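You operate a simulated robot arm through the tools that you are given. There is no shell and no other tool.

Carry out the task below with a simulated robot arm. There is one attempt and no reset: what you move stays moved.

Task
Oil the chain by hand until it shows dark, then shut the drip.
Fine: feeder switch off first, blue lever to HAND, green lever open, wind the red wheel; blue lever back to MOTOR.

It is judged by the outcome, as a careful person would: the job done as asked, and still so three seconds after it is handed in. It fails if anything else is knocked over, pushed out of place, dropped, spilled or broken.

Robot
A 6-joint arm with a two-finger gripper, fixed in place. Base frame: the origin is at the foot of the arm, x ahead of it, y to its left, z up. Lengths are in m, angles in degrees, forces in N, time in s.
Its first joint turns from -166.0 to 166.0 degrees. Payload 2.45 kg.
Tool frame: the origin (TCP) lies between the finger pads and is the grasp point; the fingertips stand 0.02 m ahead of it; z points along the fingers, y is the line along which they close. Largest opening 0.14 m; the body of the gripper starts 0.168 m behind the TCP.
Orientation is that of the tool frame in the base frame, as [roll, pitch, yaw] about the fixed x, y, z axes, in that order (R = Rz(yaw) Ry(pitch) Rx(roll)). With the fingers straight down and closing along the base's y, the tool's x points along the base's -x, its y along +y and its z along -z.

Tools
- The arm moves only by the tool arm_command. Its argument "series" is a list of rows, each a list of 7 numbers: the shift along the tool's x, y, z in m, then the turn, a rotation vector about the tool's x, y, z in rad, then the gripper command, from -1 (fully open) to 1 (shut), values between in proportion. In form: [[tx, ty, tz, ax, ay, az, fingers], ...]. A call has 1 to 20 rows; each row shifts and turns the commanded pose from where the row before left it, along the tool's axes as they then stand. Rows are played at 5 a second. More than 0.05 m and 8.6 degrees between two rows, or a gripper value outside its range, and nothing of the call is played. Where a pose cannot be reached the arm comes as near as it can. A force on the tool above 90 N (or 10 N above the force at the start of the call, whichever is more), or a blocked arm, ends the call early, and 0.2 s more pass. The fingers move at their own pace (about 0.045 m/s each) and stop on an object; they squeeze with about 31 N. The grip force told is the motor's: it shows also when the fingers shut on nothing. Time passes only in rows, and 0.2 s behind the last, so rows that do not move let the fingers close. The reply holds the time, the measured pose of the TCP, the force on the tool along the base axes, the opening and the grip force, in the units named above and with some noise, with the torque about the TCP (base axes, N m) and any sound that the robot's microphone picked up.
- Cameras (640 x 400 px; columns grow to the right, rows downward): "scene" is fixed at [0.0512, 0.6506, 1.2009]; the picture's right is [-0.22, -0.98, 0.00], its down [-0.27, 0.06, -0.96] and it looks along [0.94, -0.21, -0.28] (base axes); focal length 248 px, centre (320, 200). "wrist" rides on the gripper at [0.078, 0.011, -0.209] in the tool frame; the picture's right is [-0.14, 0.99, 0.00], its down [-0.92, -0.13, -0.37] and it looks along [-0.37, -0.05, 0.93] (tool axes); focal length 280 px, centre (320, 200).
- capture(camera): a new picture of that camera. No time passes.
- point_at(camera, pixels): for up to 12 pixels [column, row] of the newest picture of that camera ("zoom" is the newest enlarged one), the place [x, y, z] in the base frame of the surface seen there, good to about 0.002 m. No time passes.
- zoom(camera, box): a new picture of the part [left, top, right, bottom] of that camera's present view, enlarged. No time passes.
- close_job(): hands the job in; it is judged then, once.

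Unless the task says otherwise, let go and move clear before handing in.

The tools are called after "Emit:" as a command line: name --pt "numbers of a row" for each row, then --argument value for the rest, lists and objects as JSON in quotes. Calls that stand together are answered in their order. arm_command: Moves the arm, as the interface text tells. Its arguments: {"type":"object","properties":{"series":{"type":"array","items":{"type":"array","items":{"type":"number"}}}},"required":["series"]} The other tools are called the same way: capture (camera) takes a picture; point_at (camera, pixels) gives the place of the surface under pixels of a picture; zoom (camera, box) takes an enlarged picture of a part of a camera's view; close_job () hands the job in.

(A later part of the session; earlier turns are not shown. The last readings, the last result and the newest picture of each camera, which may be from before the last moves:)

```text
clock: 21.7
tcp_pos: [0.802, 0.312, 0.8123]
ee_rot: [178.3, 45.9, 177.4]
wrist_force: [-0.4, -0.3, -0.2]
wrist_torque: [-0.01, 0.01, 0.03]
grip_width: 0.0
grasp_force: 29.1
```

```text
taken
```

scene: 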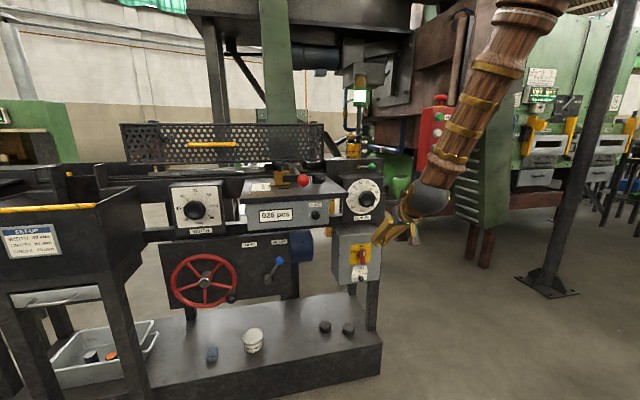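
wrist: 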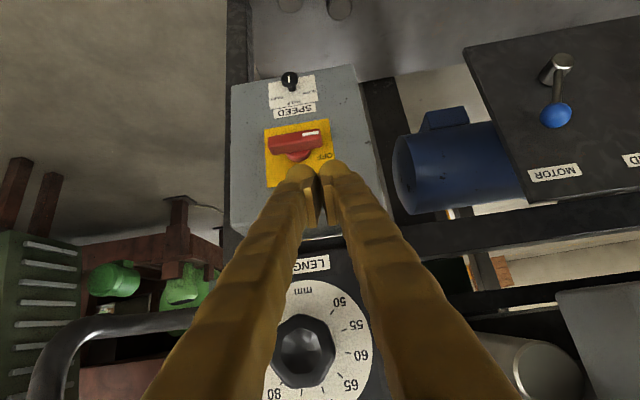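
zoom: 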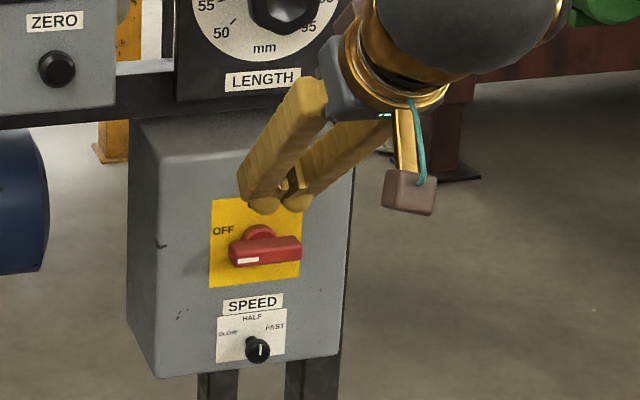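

The switch is at OFF, with its white mark pointing left toward the OFF label. Next is the blue lever, so I'll measure its surroundings from the wrist view.

Emit:
zoom --camera "wrist" --box '[380, 20, 640, 220]'

Emit:
point_at --camera "zoom" --pixels '[[100, 300], [60, 400], [170, 320], [435, 235], [410, 225], [470, 225], [440, 120], [430, 170], [240, 130], [420, 360], [320, 370]]'

Emit:
point_at --camera "wrist" --pixels '[[420, 180], [440, 120], [555, 115], [600, 320], [620, 380], [500, 350]]'

Emit:
zoom --camera "scene" --box '[225, 215, 325, 300]'

Emit:
point_at --camera "scene" --pixels '[[265, 228], [300, 222], [305, 245], [245, 226], [320, 195]]'

```text
2.00 times, centred on (510, 120) of wrist
```

zoom: 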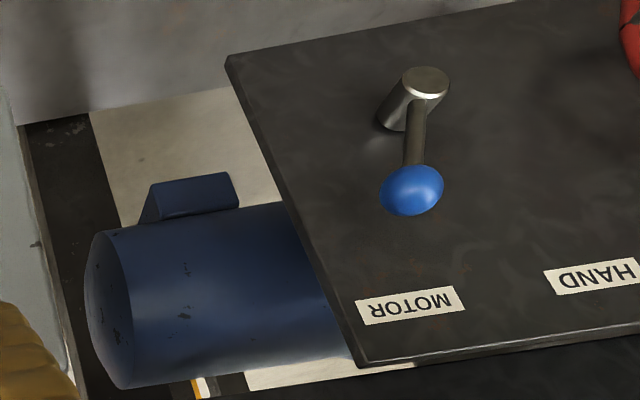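

```text
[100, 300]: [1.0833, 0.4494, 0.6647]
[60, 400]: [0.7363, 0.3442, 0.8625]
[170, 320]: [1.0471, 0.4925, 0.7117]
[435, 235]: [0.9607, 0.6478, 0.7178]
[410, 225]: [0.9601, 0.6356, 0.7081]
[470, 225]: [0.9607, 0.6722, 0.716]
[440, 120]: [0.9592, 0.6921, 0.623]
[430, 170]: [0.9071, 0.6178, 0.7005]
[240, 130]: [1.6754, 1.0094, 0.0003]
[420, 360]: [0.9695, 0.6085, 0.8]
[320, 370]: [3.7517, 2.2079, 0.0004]
```

```text
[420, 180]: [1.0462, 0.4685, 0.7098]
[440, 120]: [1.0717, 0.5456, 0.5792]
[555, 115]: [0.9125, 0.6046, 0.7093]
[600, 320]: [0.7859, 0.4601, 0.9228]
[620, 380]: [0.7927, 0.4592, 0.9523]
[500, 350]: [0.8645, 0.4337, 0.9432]
```

```text
4.71 times, centred on (275, 258) of scene
```

zoom: 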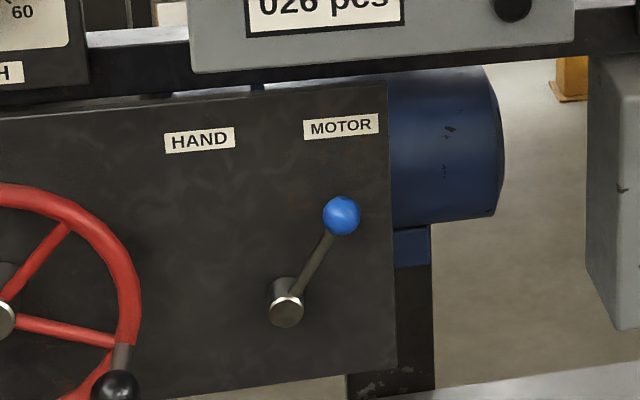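

```text
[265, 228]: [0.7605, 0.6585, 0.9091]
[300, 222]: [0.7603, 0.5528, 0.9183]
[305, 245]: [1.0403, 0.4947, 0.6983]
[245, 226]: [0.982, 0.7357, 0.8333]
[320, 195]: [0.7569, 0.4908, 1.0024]
```

The motor is set back at x≥1.04, so it isn't in the way, and the underside of the grey box is at z≈0.905. I'll retract and move to the -y side of the blue ball, keeping below and in front of the box.

Emit:
arm_command --pt "0.012 0.02 -0.013 0 0 0 1" --pt "0.012 0.03 -0.013 0 0 0 1" --pt "0.012 0.04 -0.012 0 0 0 1" --pt "0.012 0.04 -0.012 0 0 0 1" --pt "0.012 0.04 -0.012 0 0 0 1" --pt "0.012 0.04 -0.012 0 0 0 1" --pt "0 0.03 0 0 -0.13 0 1" --pt "0 0 0 0 -0.13 0 1" --pt "0.01 0 0 0 -0.13 0 1" --pt "0.02 0 0.01 0 -0.13 0 1" --pt "0 0 0 0 0 0 1"

Emit:
capture --camera "scene"

Emit:
capture --camera "wrist"

```text
clock: 24.1
tcp_pos: [0.7021, 0.5549, 0.7871]
ee_rot: [175.0, 75.7, 173.8]
wrist_force: [0.0, 0.6, 0.5]
wrist_torque: [0.01, 0.01, -0.02]
grip_width: 0.0001
grasp_force: 29.9
```

```text
taken
```

scene: 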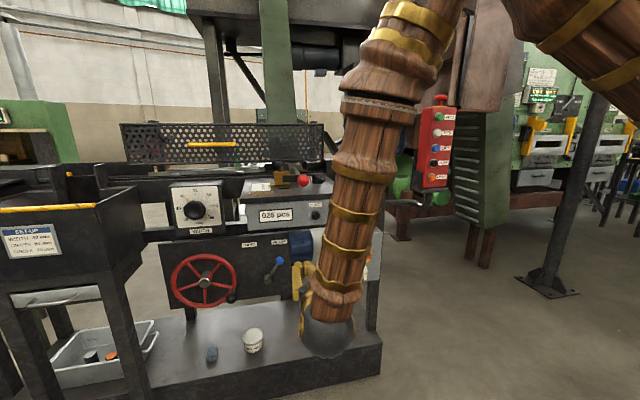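

```text
taken
```

wrist: 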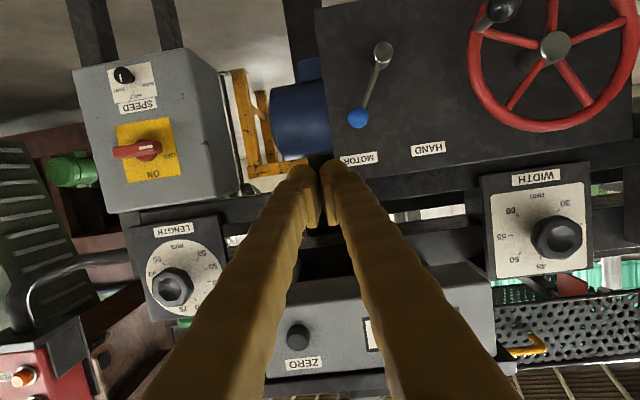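

The pose was reached at (0.702, 0.555, 0.787). I'll lower to z≈0.715 and go forward so that the fingertips stand just right of the blue ball.

Emit:
arm_command --pt "0.034 0 0.0087 0 0 0 1" --pt "0.034 0 0.0087 0 0 0 1" --pt "-0.0099 0 0.0388 0 0 0 1" --pt "-0.0099 0 0.0388 0 0 0 1" --pt "-0.0099 0 0.0388 0 0 0 1" --pt "-0.0099 0 0.0388 0 0 0 1" --pt "0 0 0 0 0 0 1"

Emit:
capture --camera "scene"

Emit:
capture --camera "wrist"

```text
clock: 25.7
tcp_pos: [0.8731, 0.5694, 0.7318]
ee_rot: [175.0, 75.6, 173.9]
wrist_force: [-0.6, -0.4, 0.0]
wrist_torque: [0.0, 0.0, 0.03]
grip_width: 0.0002
grasp_force: 29.5
out of reach, approached as far as the arm can: row 1, 2
```

```text
taken
```

scene: 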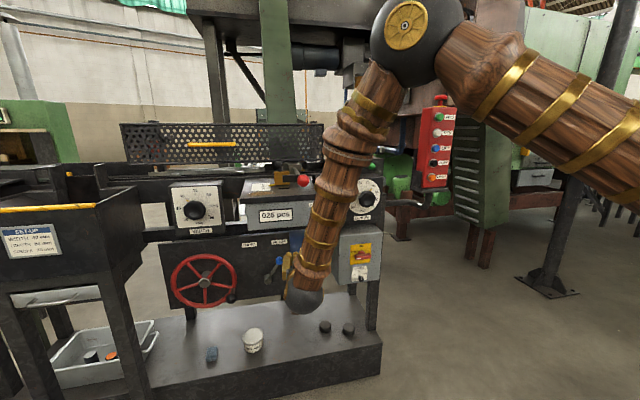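

```text
taken
```

wrist: 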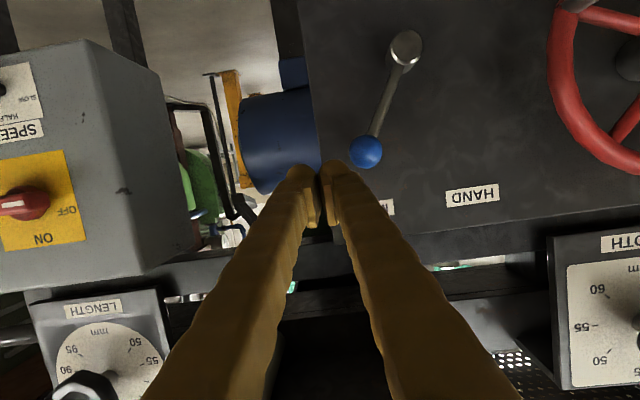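

The tip is close to the ball. I'll shift -y slightly, lower, and go forward beside it.

Emit:
arm_command --pt "0.006 -0.012 0.002 0 0 0 1" --pt "0.0075 0 0.017 0 0 0 1" --pt "0 0 0.018 0 0 0 1" --pt "0 0 0 0 0 0 1"

Emit:
zoom --camera "wrist" --box '[240, 80, 440, 240]'

Emit:
zoom --camera "scene" --box '[225, 215, 325, 300]'

```text
clock: 26.7
tcp_pos: [0.9059, 0.5577, 0.7098]
ee_rot: [175.0, 75.6, 173.7]
wrist_force: [0.4, 0.5, 0.1]
wrist_torque: [-0.03, -0.02, -0.01]
grip_width: 0.0
grasp_force: 29.7
```

```text
2.50 times, centred on (340, 160) of wrist
```

zoom: 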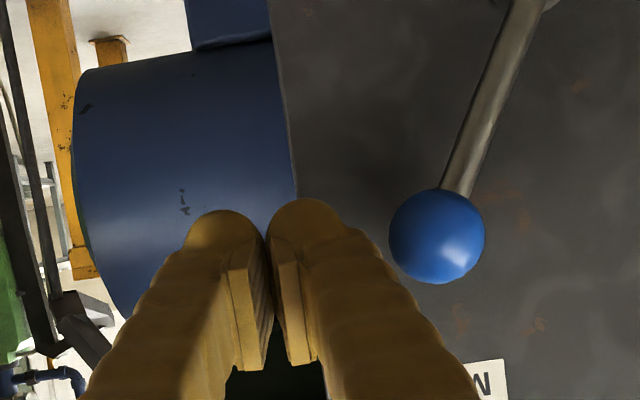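

```text
4.71 times, centred on (275, 258) of scene
```

zoom: 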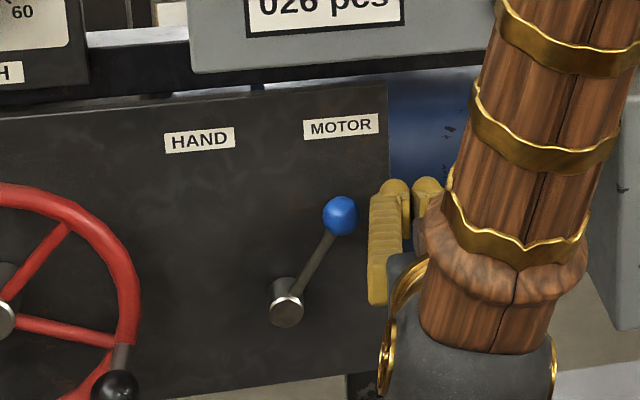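

The fingertip is level with and just right of the ball. I'll push it in +y toward HAND.

Emit:
arm_command --pt "-0.001 0.01 0 0 0 0 1" --pt "-0.002 0.01 0 0 0 0 1" --pt "-0.002 0.01 0 0 0 0 1" --pt "-0.002 0.01 0 0 0 0 1" --pt "-0.001 0.01 0 0 0 0 1" --pt "0 0.01 0 0 0 0 1" --pt "0 0.01 0 0 0 0 1"

Emit:
zoom --camera "scene" --box '[225, 215, 325, 300]'

Emit:
zoom --camera "wrist" --box '[240, 80, 440, 240]'

```text
clock: 28.3
tcp_pos: [0.909, 0.6283, 0.7182]
ee_rot: [175.2, 75.5, 173.8]
wrist_force: [0.3, -0.2, -0.7]
wrist_torque: [0.01, 0.0, 0.01]
grip_width: 0.0001
grasp_force: 29.1
```

```text
4.71 times, centred on (275, 258) of scene
```

zoom: 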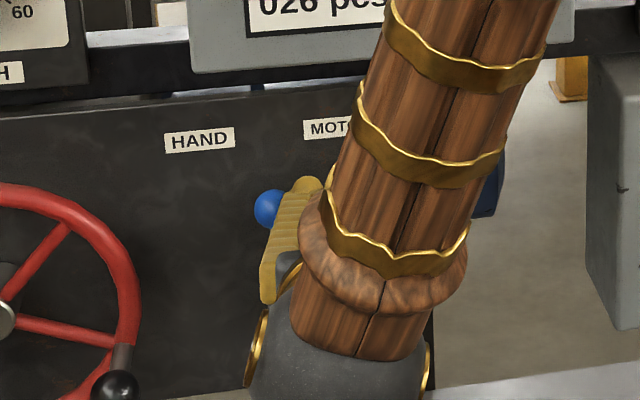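

```text
2.50 times, centred on (340, 160) of wrist
```

zoom: 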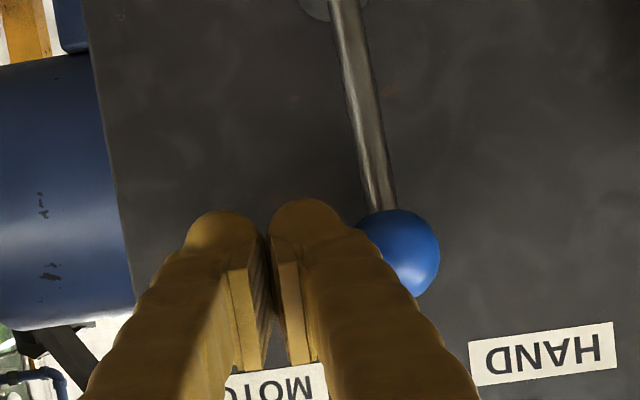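

The ball has just passed the middle, so I'll keep pushing until it meets the stop.

Emit:
arm_command --pt "0.001 0.008 0 0 0 0 1" --pt "0.001 0.008 0 0 0 0 1" --pt "0.002 0.008 0 0 0 0 1" --pt "0.002 0.008 0 0 0 0 1" --pt "0.002 0.006 0 0 0 0 1" --pt "0.002 0.006 0 0 0 0 1"

Emit:
zoom --camera "scene" --box '[225, 215, 325, 300]'

Emit:
zoom --camera "wrist" --box '[240, 80, 440, 240]'

```text
clock: 29.7
tcp_pos: [0.9076, 0.6725, 0.7096]
ee_rot: [175.1, 75.7, 173.9]
wrist_force: [0.8, 0.4, -0.2]
wrist_torque: [0.01, 0.01, 0.01]
grip_width: 0.0
grasp_force: 29.4
```

```text
4.71 times, centred on (275, 258) of scene
```

zoom: 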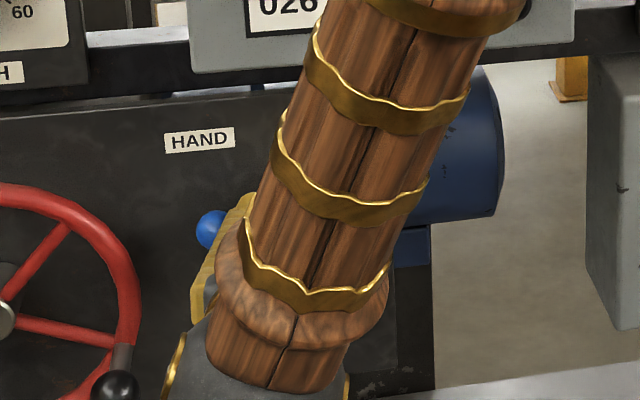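

```text
2.50 times, centred on (340, 160) of wrist
```

zoom: 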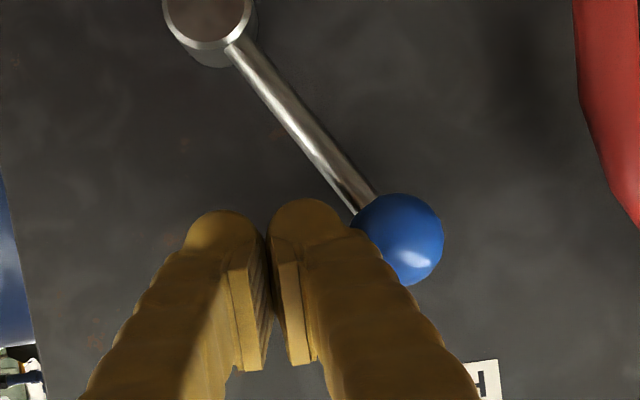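

The lever is now tilted toward HAND, but I haven't felt a stop. I'll measure the ball, then push a bit more.

Emit:
point_at --camera "zoom" --pixels '[[402, 240], [210, 15], [300, 120]]'

Emit:
arm_command --pt "0.001 0.004 0 0 0 0 1" --pt "0.001 0.004 0 0 0 0 1" --pt "0.001 0.004 0 0 0 0 1"

Emit:
zoom --camera "wrist" --box '[240, 80, 440, 240]'

```text
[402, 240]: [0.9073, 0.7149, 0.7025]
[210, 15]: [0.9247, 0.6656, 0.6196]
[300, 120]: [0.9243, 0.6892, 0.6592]
```

```text
clock: 30.6
tcp_pos: [0.9075, 0.6771, 0.7074]
ee_rot: [175.2, 75.7, 173.4]
wrist_force: [-21.5, -30.8, 14.7]
wrist_torque: [0.18, -0.07, 0.23]
grip_width: 0.0
grasp_force: 29.2
stopped in row 3: the force on the tool passed its limit at 95 N (the readings are from after the stop); the commanded pose is now the measured one
```

```text
2.50 times, centred on (340, 160) of wrist
```

zoom: 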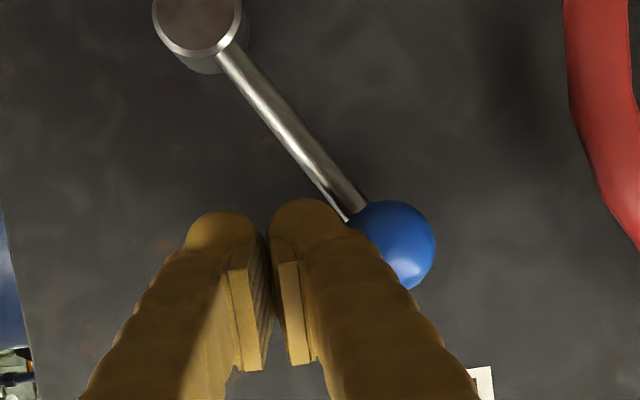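

The lever hit its stop on the HAND side, with the ball at about (0.915, 0.717, 0.70). I'll back off and retract.

Emit:
arm_command --pt "0 -0.015 -0.002 0 0 0 1" --pt "0 -0.01 -0.04 0 0 0 1" --pt "0 0 -0.045 0 0 0 1" --pt "0 0 -0.045 0 0 0 1" --pt "0 0 -0.045 0 0 0 1" --pt "0 -0.02 -0.02 0 0 0 1" --pt "0 0 0 0 0 0 1"

Emit:
capture --camera "scene"

Emit:
capture --camera "wrist"

```text
clock: 32.2
tcp_pos: [0.7166, 0.6384, 0.7554]
ee_rot: [175.1, 75.6, 173.3]
wrist_force: [-0.2, 0.0, 0.0]
wrist_torque: [0.01, -0.01, -0.02]
grip_width: 0.0001
grasp_force: 29.2
```

```text
taken
```

scene: 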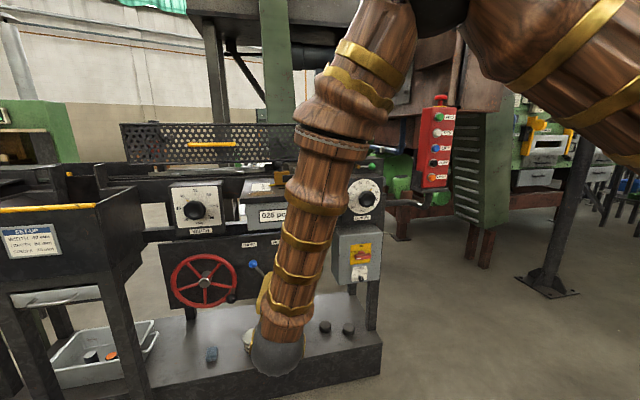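

```text
taken
```

wrist: 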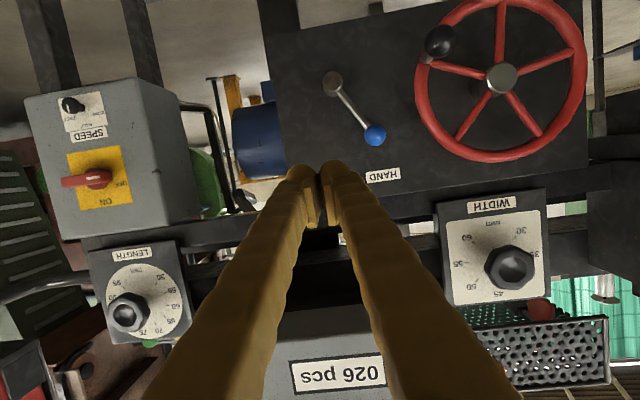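

The lever sits at HAND. I'll move to the right and up toward the green lever, staying in front of the table.

Emit:
arm_command --pt "-0.008 -0.02 -0.035 0 0 0 1" --pt "-0.029 -0.035 -0.0074 0 0 0 1" --pt "-0.029 -0.038 -0.0074 0 0 0 1" --pt "-0.029 -0.038 -0.0074 0 0 0 1" --pt "-0.029 -0.038 -0.0074 0 0 0 1" --pt "-0.029 -0.038 -0.0074 0 0 0 1" --pt "-0.029 -0.038 -0.0074 0 0 0 1" --pt "-0.029 -0.038 -0.0074 0 0 0 1" --pt "-0.029 -0.038 -0.0074 0 0 0 1" --pt "-0.029 -0.03 -0.0074 0 0 0 1" --pt "-0.029 -0.03 -0.0074 0 0 0 1" --pt "-0.029 -0.02 -0.0074 0 0 0 1" --pt "0 0 0 0 0 0 1"

Emit:
capture --camera "scene"

Emit:
capture --camera "wrist"

```text
clock: 35.0
tcp_pos: [0.6699, 0.232, 1.0927]
ee_rot: [175.1, 75.6, 173.6]
wrist_force: [-0.3, 0.6, -0.2]
wrist_torque: [0.01, -0.02, 0.0]
grip_width: 0.0002
grasp_force: 29.3
```

```text
taken
```

scene: 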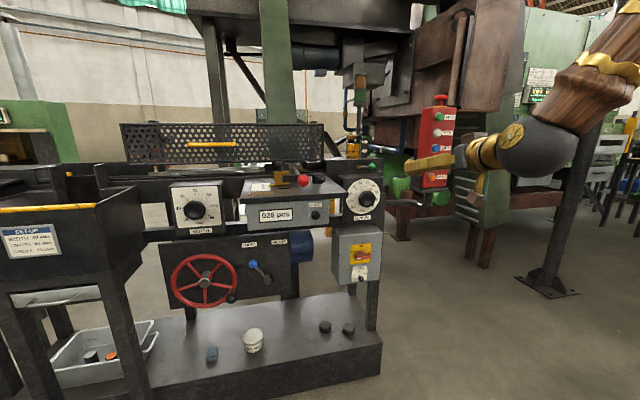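

```text
taken
```

wrist: 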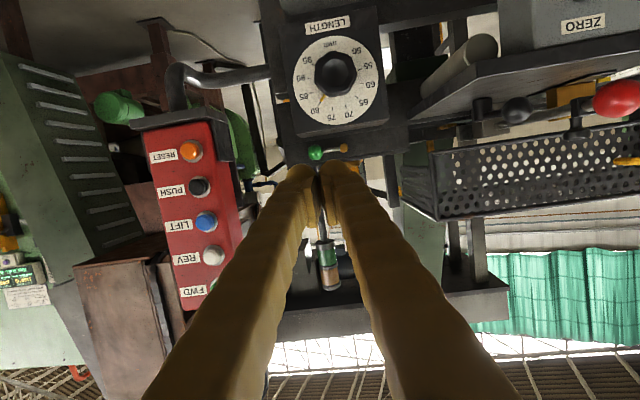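

The fingers point at the green lever, which shows at (325,152) in the wrist picture. I'll level the tool and roll it 90° so the fingers close vertically around the ball.

Emit:
arm_command --pt "0 0 0 -0.02 -0.125 0 0.2" --pt "0 0 0 0 -0.125 0 0.2" --pt "0 0 0.02 0 0 0.14 0.2" --pt "0 0 0.02 0 0 0.14 0.2" --pt "0 0 0.02 0 0 0.14 0.2" --pt "0 0 0 0 0 0.14 0.2" --pt "0 0 0 0 0 0.14 0.2" --pt "0 0 0 0 0 0.14 0.2" --pt "0 0 0 0 0 0.14 0.2" --pt "0 0 0 0 0 0.14 0.2" --pt "0 0 0 0 0 0.14 0.2" --pt "0 0 0 0 0 0.14 0.2" --pt "0 0 0 0 0 0.14 0.2" --pt "0 0 0 0 0 0 0.2"

Emit:
capture --camera "scene"

Emit:
capture --camera "wrist"

```text
clock: 38.0
tcp_pos: [0.7364, 0.3555, 1.5021]
ee_rot: [103.6, 10.8, 86.6]
wrist_force: [0.4, -0.1, 0.4]
wrist_torque: [0.0, 0.01, -0.04]
grip_width: 0.056
grasp_force: 0.1
out of reach, approached as far as the arm can: row 1, 2, 3, 4, 5, 6, 7, 8, 9, 10, 11, 12, 13
```

```text
taken
```

scene: 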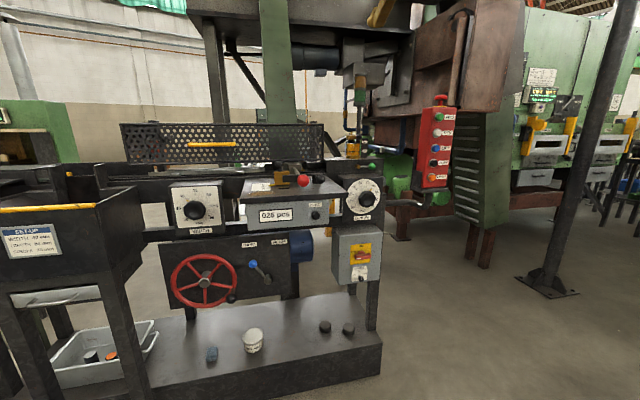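

```text
taken
```

wrist: 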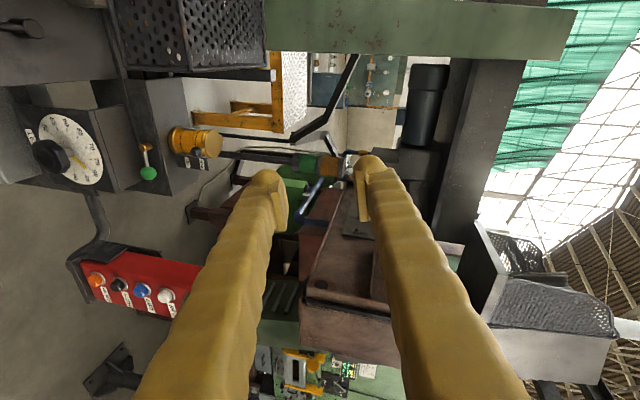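

The arm was out of its reach close to the base and drifted up to z=1.50. Nothing was touched, and the 90° roll was mostly achieved. I'll square the orientation while moving forward, in small checked steps.

Emit:
arm_command --pt "0 0 0.01 -0.08 0.026 0.059 0.2" --pt "0 0 0.01 -0.08 0.026 0.059 0.2" --pt "0 0 0.01 -0.08 0.026 0.059 0.2" --pt "0 -0.02 0 0 0 0 0.2"

Emit:
point_at --camera "scene" --pixels '[[330, 20], [300, 10], [390, 30], [355, 70], [370, 80], [480, 30], [445, 60]]'

```text
clock: 39.0
tcp_pos: [0.7391, 0.349, 1.5099]
ee_rot: [103.2, 9.9, 87.5]
wrist_force: [-0.2, -0.8, -0.8]
wrist_torque: [-0.01, -0.01, 0.04]
grip_width: 0.0561
grasp_force: 0.0
out of reach, approached as far as the arm can: row 1, 2, 3, 4
```

```text
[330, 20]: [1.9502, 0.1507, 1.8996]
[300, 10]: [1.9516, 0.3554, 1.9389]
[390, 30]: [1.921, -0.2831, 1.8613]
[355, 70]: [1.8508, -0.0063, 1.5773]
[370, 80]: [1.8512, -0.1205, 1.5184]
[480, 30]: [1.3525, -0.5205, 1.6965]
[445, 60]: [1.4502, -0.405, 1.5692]
```

The overhead structures are all far away at x≥1.35. The limit appears to be wrist bend when close to the base, so I'll move forward and down first and level afterwards.

Emit:
arm_command --pt "-0.0024 -0.0283 0.028 0 0 0 0.2" --pt "-0.0024 -0.0283 0.028 0 0 0 0.2" --pt "-0.0024 -0.0283 0.028 0 0 0 0.2" --pt "-0.0024 -0.0283 0.028 0 0 0 0.2" --pt "0 0 0 0 0 0 0.2"

Emit:
point_at --camera "scene" --pixels '[[360, 97], [360, 65], [360, 120], [353, 150]]'

Emit:
capture --camera "scene"

```text
clock: 40.2
tcp_pos: [0.8333, 0.3095, 1.4758]
ee_rot: [104.7, 10.4, 88.0]
wrist_force: [-1.2, 0.7, -1.0]
wrist_torque: [-0.01, -0.01, -0.01]
grip_width: 0.056
grasp_force: 0.0
out of reach, approached as far as the arm can: row 1, 2, 3, 4
```

```text
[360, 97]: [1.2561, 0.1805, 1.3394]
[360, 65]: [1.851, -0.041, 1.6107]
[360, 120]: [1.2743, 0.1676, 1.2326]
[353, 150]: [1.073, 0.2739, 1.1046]
```

```text
taken
```

scene: 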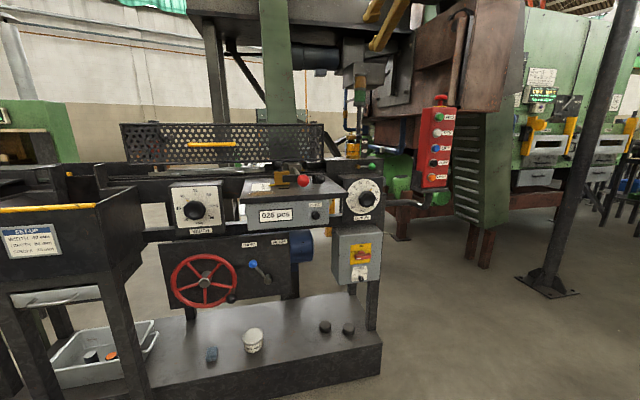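

The arm still resists going lower with the full 90° roll, which points to a flange-roll limit. A roll of about 45° will do, because a diagonal finger can sweep the ball through its whole arc. I'll unwind the roll and see whether tracking returns.

Emit:
arm_command --pt "0 0 0 0 0 -0.14 0.2" --pt "0 0 0 0 0 -0.14 0.2" --pt "0 0 0 0 0 -0.14 0.2" --pt "0 0 0 0 0 -0.14 0.2" --pt "0 0 0 0 0 -0.14 0.2" --pt "0 0 0 0 0 0 0.2"

```text
clock: 41.6
tcp_pos: [0.8343, 0.3082, 1.475]
ee_rot: [108.9, 48.5, 99.6]
wrist_force: [-1.0, -0.5, 0.6]
wrist_torque: [-0.01, -0.02, -0.03]
grip_width: 0.0558
grasp_force: 0.1
```

The roll unwound cleanly. I'll descend now in small steps to check the tracking.

Emit:
arm_command --pt "0.0239 -0.0274 0.0115 0 0 0 0.2" --pt "0.0239 -0.0274 0.0115 0 0 0 0.2" --pt "0.0239 -0.0274 0.0115 0 0 0 0.2" --pt "0.0239 -0.0274 0.0115 0 0 0 0.2" --pt "0.0239 -0.0274 0.0115 0 0 0 0.2" --pt "0 0 0 0 0 0 0.2"

```text
clock: 43.0
tcp_pos: [0.8492, 0.2773, 1.2865]
ee_rot: [108.8, 48.5, 99.3]
wrist_force: [-0.6, 0.1, 0.3]
wrist_torque: [-0.01, 0.02, -0.03]
grip_width: 0.056
grasp_force: 0.1
```

Tracking is good at (0.849, 0.277, 1.287). I'll continue down and level the tool at the 45° roll.

Emit:
arm_command --pt "0.0239 -0.0274 0.0115 0 0 0 0.2" --pt "0.0239 -0.0274 0.0115 0 0 0 0.2" --pt "0.0239 -0.0274 0.0115 0 0 0 0.2" --pt "0.0239 -0.0274 0.0115 0 0 0 0.2" --pt "0 0 0 -0.1025 -0.052 0.039 0.2" --pt "0 0 0 -0.1025 -0.052 0.039 0.2" --pt "0 0 0 0 0 0 0.2"

Emit:
capture --camera "scene"

Emit:
capture --camera "wrist"

```text
clock: 44.6
tcp_pos: [0.8647, 0.2927, 1.231]
ee_rot: [112.2, 49.3, 101.0]
wrist_force: [0.6, 0.7, 0.8]
wrist_torque: [0.03, 0.04, 0.01]
grip_width: 0.0562
grasp_force: 0.1
out of reach, approached as far as the arm can: row 1, 2, 3, 4, 5, 6
```

```text
taken
```

scene: 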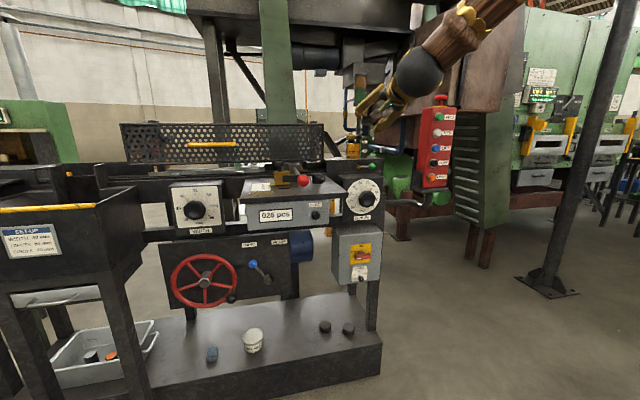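

```text
taken
```

wrist: 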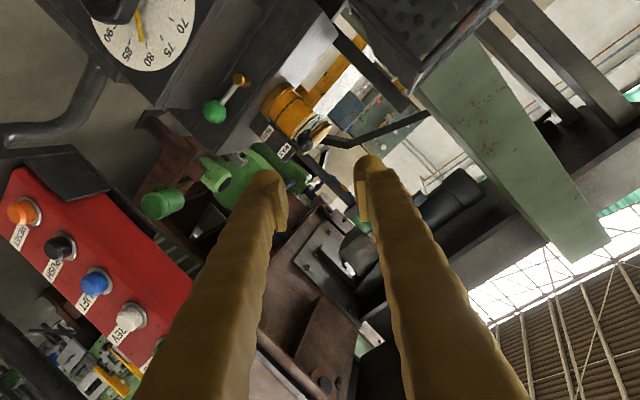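

The limit shows up again at this roll. The fingers are symmetric, so rolling 180° the other way gives the same grasp with the flange well inside its range. I'll roll -180° in free space here.

Emit:
arm_command --pt "0 0 0 0 0 -0.14 0.2" --pt "0 0 0 0 0 -0.14 0.2" --pt "0 0 0 0 0 -0.14 0.2" --pt "0 0 0 0 0 -0.14 0.2" --pt "0 0 0 0 0 -0.14 0.2" --pt "0 0 0 0 0 -0.14 0.2" --pt "0 0 0 0 0 -0.14 0.2" --pt "0 0 0 0 0 -0.14 0.2" --pt "0 0 0 0 0 -0.14 0.2" --pt "0 0 0 0 0 -0.14 0.2" --pt "0 0 0 0 0 -0.14 0.2" --pt "0 0 0 0 0 0 0.2"

Emit:
capture --camera "scene"

```text
clock: 47.2
tcp_pos: [0.8632, 0.2932, 1.2305]
ee_rot: [-108.5, 38.7, -108.0]
wrist_force: [-0.3, 0.5, 0.0]
wrist_torque: [0.0, 0.03, -0.01]
grip_width: 0.0561
grasp_force: 0.1
```

```text
taken
```

scene: 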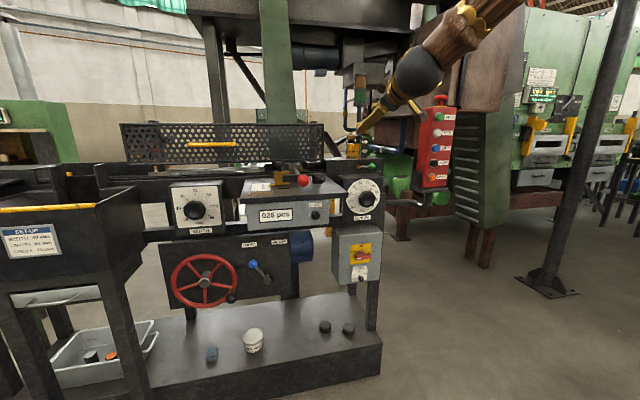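

That rolled cleanly by 88°. I'll continue the remaining ~87°.

Emit:
arm_command --pt "0 0 0 0 0 -0.138 0.2" --pt "0 0 0 0 0 -0.138 0.2" --pt "0 0 0 0 0 -0.138 0.2" --pt "0 0 0 0 0 -0.138 0.2" --pt "0 0 0 0 0 -0.138 0.2" --pt "0 0 0 0 0 -0.138 0.2" --pt "0 0 0 0 0 -0.138 0.2" --pt "0 0 0 0 0 -0.138 0.2" --pt "0 0 0 0 0 -0.138 0.2" --pt "0 0 0 0 0 -0.138 0.2" --pt "0 0 0 0 0 -0.138 0.2" --pt "0 0 0 0 0 0 0.2"

Emit:
capture --camera "wrist"

```text
clock: 49.8
tcp_pos: [0.8654, 0.2921, 1.2306]
ee_rot: [-110.4, -45.0, -81.5]
wrist_force: [0.4, -0.3, 0.9]
wrist_torque: [0.01, 0.0, -0.06]
grip_width: 0.056
grasp_force: 0.0
```

```text
taken
```

wrist: 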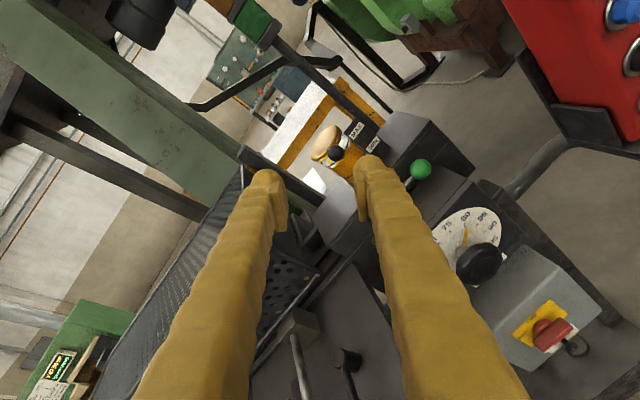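

The roll is now at the mirrored orientation, and the green lever is visible at (420,170) in the wrist picture. I'll level the tool.

Emit:
arm_command --pt "0 0 0 0.0826 0.034 0.006 0.2" --pt "0 0 0 0.0826 0.034 0.006 0.2" --pt "0 0 0 0.0826 0.034 0.006 0.2" --pt "0 0 0 0 0 0 0.2"

Emit:
capture --camera "wrist"

Emit:
capture --camera "scene"

```text
clock: 50.8
tcp_pos: [0.8632, 0.2936, 1.2316]
ee_rot: [-90.3, -44.8, -89.8]
wrist_force: [0.8, 0.4, -0.3]
wrist_torque: [-0.02, 0.03, -0.02]
grip_width: 0.056
grasp_force: 0.1
```

```text
taken
```

wrist: 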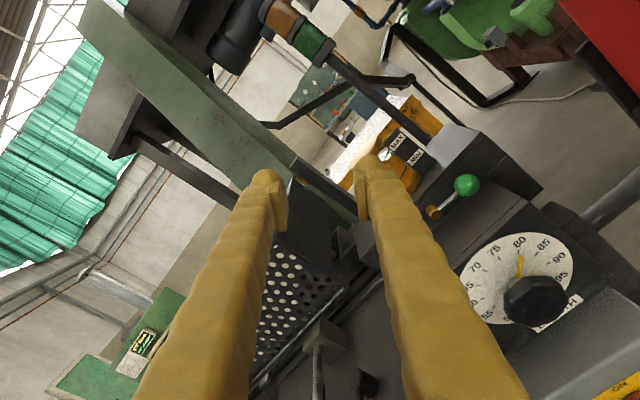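

```text
taken
```

scene: 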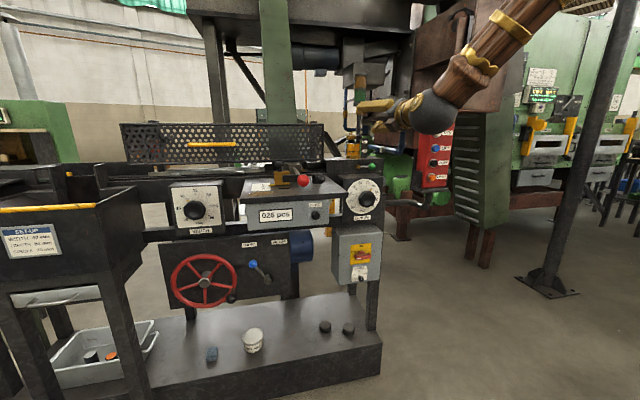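

The tool is now level with a diagonal roll. I'll measure the green lever and the clearance around it from this view.

Emit:
zoom --camera "wrist" --box '[360, 100, 580, 260]'

Emit:
point_at --camera "zoom" --pixels '[[312, 248], [340, 260], [265, 290], [215, 325], [300, 350], [380, 300], [320, 320], [400, 330], [470, 250], [180, 180], [330, 160], [130, 185]]'

```text
2.50 times, centred on (470, 180) of wrist
```

zoom: 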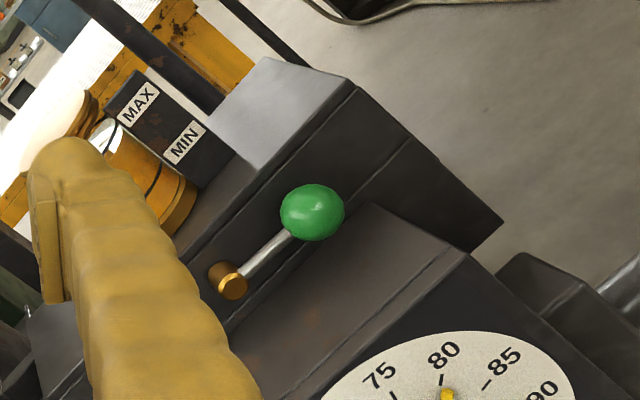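

```text
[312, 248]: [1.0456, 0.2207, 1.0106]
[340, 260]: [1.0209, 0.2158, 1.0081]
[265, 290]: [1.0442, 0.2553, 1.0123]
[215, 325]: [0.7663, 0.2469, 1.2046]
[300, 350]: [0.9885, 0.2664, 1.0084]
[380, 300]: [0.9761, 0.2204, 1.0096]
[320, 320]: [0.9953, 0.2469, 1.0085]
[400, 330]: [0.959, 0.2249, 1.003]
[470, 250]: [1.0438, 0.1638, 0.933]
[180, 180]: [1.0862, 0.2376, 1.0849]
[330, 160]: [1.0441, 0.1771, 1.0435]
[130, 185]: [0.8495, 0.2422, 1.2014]
```

The dial housing's top is at z≈1.009, so the lever can only open upward. I'll measure the ball itself.

Emit:
point_at --camera "zoom" --pixels '[[312, 212], [290, 212], [335, 212], [312, 190], [312, 235], [265, 255], [232, 285], [222, 275], [275, 245]]'

```text
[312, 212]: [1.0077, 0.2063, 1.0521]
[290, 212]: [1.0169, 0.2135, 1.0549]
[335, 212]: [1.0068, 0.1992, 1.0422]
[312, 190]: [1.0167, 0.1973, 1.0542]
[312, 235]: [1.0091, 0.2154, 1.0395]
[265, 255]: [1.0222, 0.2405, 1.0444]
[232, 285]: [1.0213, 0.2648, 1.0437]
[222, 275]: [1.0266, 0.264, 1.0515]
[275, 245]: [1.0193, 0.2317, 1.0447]
```

The ball is centred at about (1.019, 0.207, 1.043), only 22 mm above the housing. I'll roll slightly to 33° below horizontal so the lower-right finger fits past it, set a 38 mm opening, and descend to approach height.

Emit:
arm_command --pt "0 0 0 0 0 -0.105 0.457" --pt "0 0 0 0 0 -0.105 0.457" --pt "-0.0189 0.0351 0 0 0 0 0.457" --pt "-0.0189 0.0351 0 0 0 0 0.457" --pt "-0.0189 0.0351 0 0 0 0 0.457" --pt "-0.0189 0.0351 0 0 0 0 0.457" --pt "-0.0149 0.0281 0 0 0 0 0.457" --pt "0 0 0 0 0 0 0.457"

Emit:
capture --camera "wrist"

Emit:
capture --camera "scene"

```text
clock: 52.6
tcp_pos: [0.8648, 0.1994, 1.0623]
ee_rot: [-90.3, -56.9, -89.8]
wrist_force: [0.0, 0.3, -0.2]
wrist_torque: [0.03, -0.02, -0.04]
grip_width: 0.038
grasp_force: 0.0
```

```text
taken
```

wrist: 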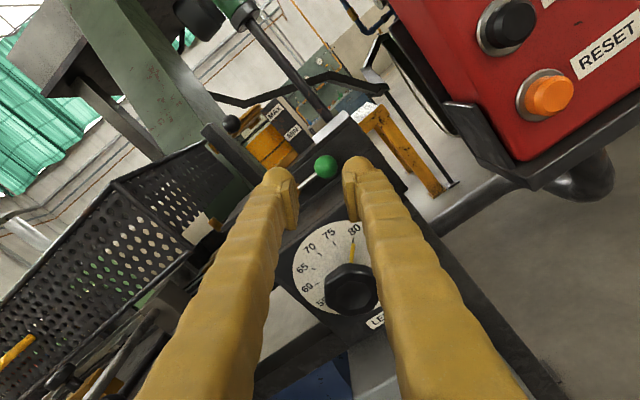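

```text
taken
```

scene: 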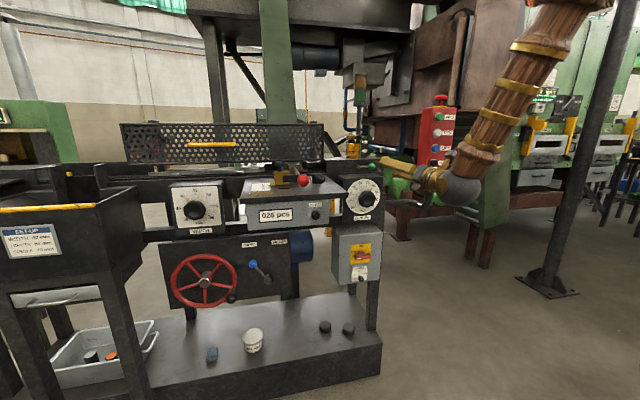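

The ball shows at (325,165), between the fingertips. I'll advance to just short of it.

Emit:
arm_command --pt "-0.004 0.0025 0.04 0 0 0 0.457" --pt "0 0 0.04 0 0 0 0.457" --pt "0 0 0.013 0 0 0 0.457" --pt "0 0 0 0 0 0 0.457"

Emit:
capture --camera "wrist"

Emit:
zoom --camera "wrist" --box '[240, 90, 440, 250]'

Emit:
zoom --camera "scene" --box '[325, 130, 425, 200]'

```text
clock: 53.6
tcp_pos: [0.9564, 0.2008, 1.0592]
ee_rot: [-90.3, -57.0, -89.8]
wrist_force: [0.2, -0.3, 0.9]
wrist_torque: [0.0, 0.01, -0.03]
grip_width: 0.0379
grasp_force: 0.1
```

```text
taken
```

wrist: 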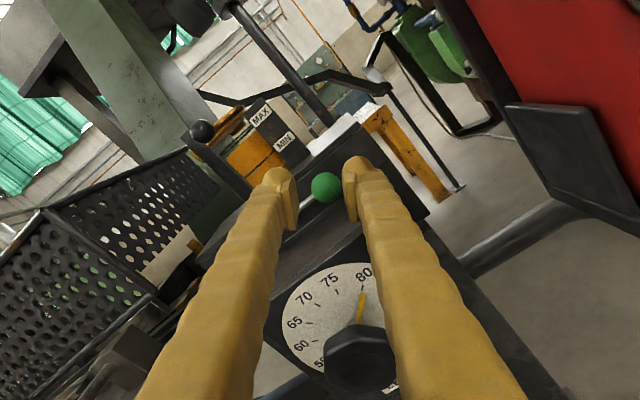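

```text
2.50 times, centred on (340, 170) of wrist
```

zoom: 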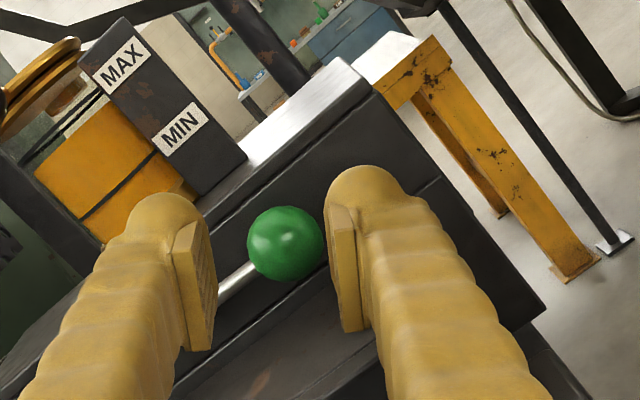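

```text
5.71 times, centred on (375, 165) of scene
```

zoom: 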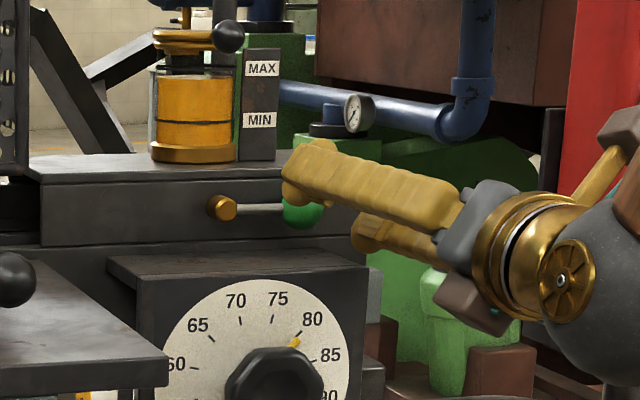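

The ball sits between the fingertips. I'll go forward so it's between the pads, with the tip at about x=1.022.

Emit:
arm_command --pt "-0.0014 0.0033 0.01 0 0 0 0.457" --pt "0 0 0.012 0 0 0 0.457" --pt "0 0 0.012 0 0 0 0.457" --pt "0 0 0.012 0 0 0 0.457" --pt "0 0 0 0 0 0 0.457"

Emit:
zoom --camera "wrist" --box '[240, 90, 440, 250]'

Emit:
zoom --camera "scene" --box '[325, 130, 425, 200]'

```text
clock: 54.8
tcp_pos: [1.0038, 0.1996, 1.0549]
ee_rot: [-90.3, -56.8, -89.8]
wrist_force: [-1.1, -0.1, -0.2]
wrist_torque: [-0.01, -0.03, 0.0]
grip_width: 0.0376
grasp_force: 0.1
```

```text
2.50 times, centred on (340, 170) of wrist
```

zoom: 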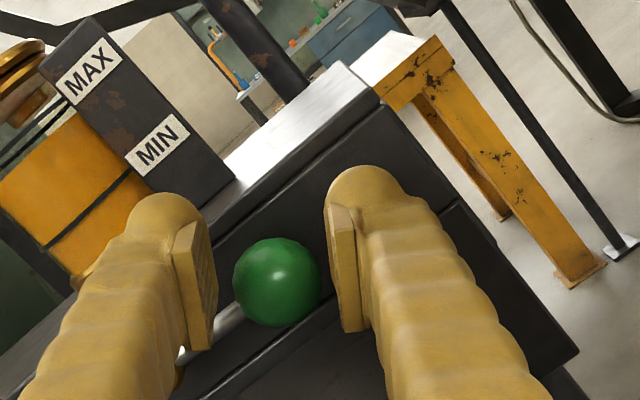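

```text
5.71 times, centred on (375, 165) of scene
```

zoom: 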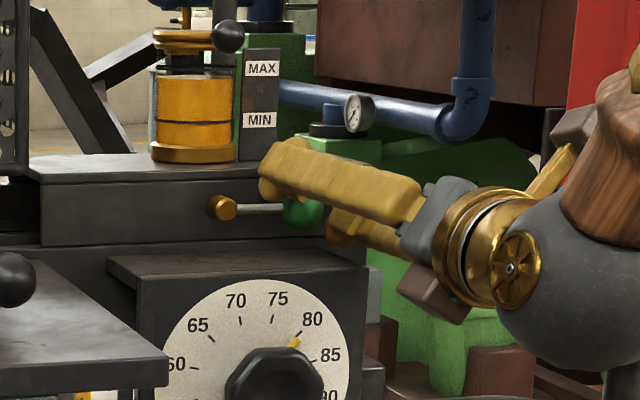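

The ball is between the pads with no contact force. I'll sweep it upward along its arc and check partway.

Emit:
arm_command --pt "0 -0.004 0 0 0 0 0.457" --pt "0.0076 -0.0059 0 0 0 0 0.457" --pt "0.0067 -0.007 0 0 0 0 0.457" --pt "0.0054 -0.008 0 0 0 0 0.457" --pt "0.0042 -0.0087 0 0 0 0 0.457"

Emit:
zoom --camera "wrist" --box '[240, 90, 440, 250]'

Emit:
zoom --camera "scene" --box '[325, 130, 425, 200]'

```text
clock: 56.0
tcp_pos: [1.003, 0.2144, 1.0933]
ee_rot: [-90.4, -56.8, -89.7]
wrist_force: [0.2, 0.2, 0.1]
wrist_torque: [-0.01, -0.02, -0.02]
grip_width: 0.0387
grasp_force: 0.6
```

```text
2.50 times, centred on (340, 170) of wrist
```

zoom: 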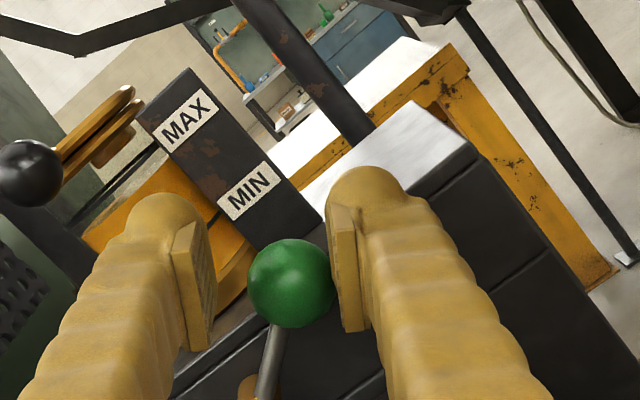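

```text
5.71 times, centred on (375, 165) of scene
```

zoom: 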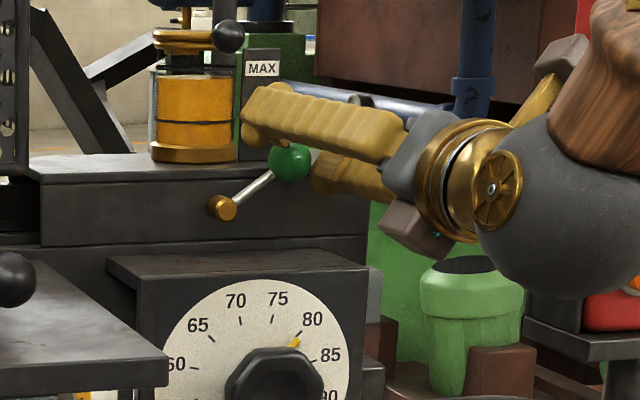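

The lever is up about 40° with hardly any force. I'll continue.

Emit:
arm_command --pt "0.0027 -0.0093 0 0 0 0 0.457" --pt "0.0013 -0.0096 0 0 0 0 0.457" --pt "-0.0003 -0.0096 0 0 0 0 0.457" --pt "-0.0017 -0.0095 0 0 0 0 0.457"

Emit:
zoom --camera "wrist" --box '[240, 90, 440, 250]'

Emit:
zoom --camera "scene" --box '[325, 130, 425, 200]'

```text
clock: 57.0
tcp_pos: [1.0023, 0.2463, 1.1167]
ee_rot: [-90.2, -56.9, -89.8]
wrist_force: [-0.2, -0.6, 0.3]
wrist_torque: [0.01, -0.01, 0.0]
grip_width: 0.038
grasp_force: 0.1
```

```text
2.50 times, centred on (340, 170) of wrist
```

zoom: 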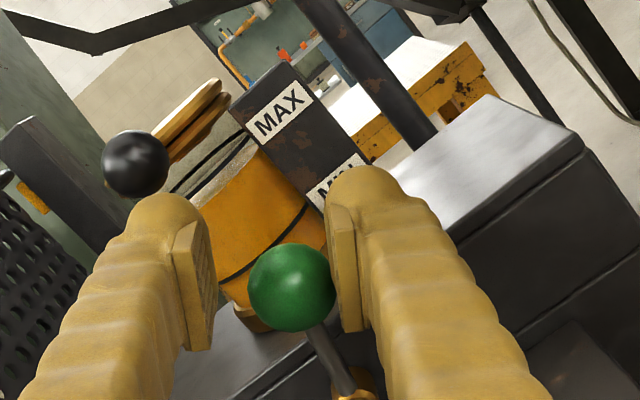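

```text
5.71 times, centred on (375, 165) of scene
```

zoom: 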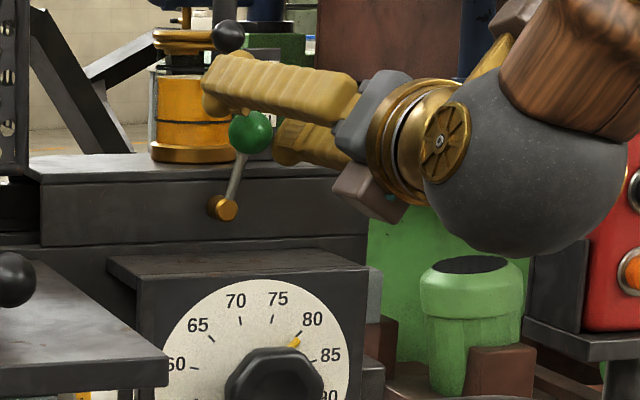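

The lever is at about 70°. I'll check how far the upper finger is from the black knob on the oil cup before continuing.

Emit:
zoom --camera "wrist" --box '[240, 90, 440, 250]'

Emit:
point_at --camera "zoom" --pixels '[[135, 163], [125, 150], [160, 170], [120, 185], [165, 205], [165, 225], [140, 230], [200, 200], [290, 285]]'

```text
2.50 times, centred on (340, 170) of wrist
```

zoom: 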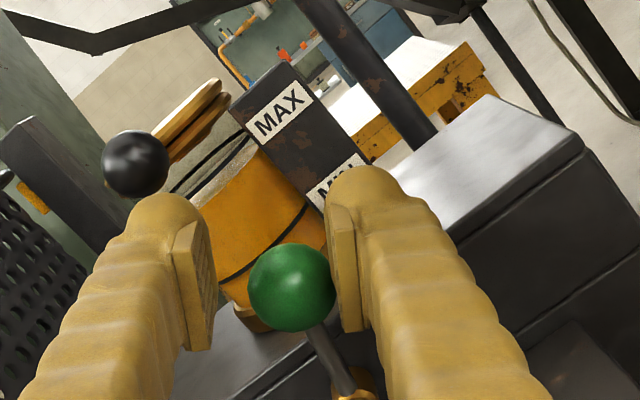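

```text
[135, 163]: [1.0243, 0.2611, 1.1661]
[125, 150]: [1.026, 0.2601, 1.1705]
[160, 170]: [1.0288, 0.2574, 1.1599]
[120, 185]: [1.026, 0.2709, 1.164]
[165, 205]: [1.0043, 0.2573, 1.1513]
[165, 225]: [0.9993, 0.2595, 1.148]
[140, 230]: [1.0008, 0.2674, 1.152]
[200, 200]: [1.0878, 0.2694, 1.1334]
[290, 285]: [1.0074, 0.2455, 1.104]
```

The upper finger passes just below and in front of the black knob. For more clearance I'll slide the fingers down along the pad face, then finish the sweep.

Emit:
arm_command --pt "-0.007 0 -0.001 0 0 0 0.457" --pt "-0.007 0 -0.001 0 0 0 0.457" --pt "-0.0033 -0.0091 0 0 0 0 0.457" --pt "-0.0035 -0.007 0 0 0 0 0.457"

Emit:
zoom --camera "wrist" --box '[240, 90, 440, 250]'

Emit:
zoom --camera "scene" --box '[325, 130, 425, 200]'

```text
clock: 58.0
tcp_pos: [1.0002, 0.2694, 1.1069]
ee_rot: [-90.5, -56.9, -89.7]
wrist_force: [-1.7, -4.3, -1.2]
wrist_torque: [-0.01, 0.08, -0.08]
grip_width: 0.0409
grasp_force: 1.7
```

```text
2.50 times, centred on (340, 170) of wrist
```

zoom: 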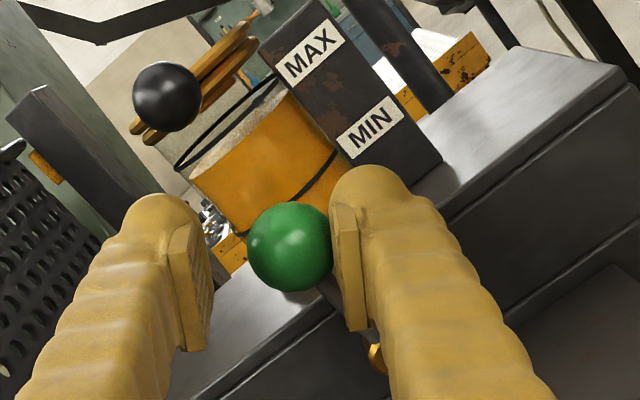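

```text
5.71 times, centred on (375, 165) of scene
```

zoom: 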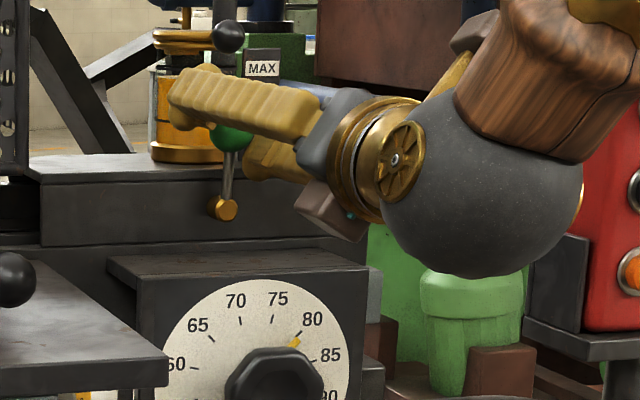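

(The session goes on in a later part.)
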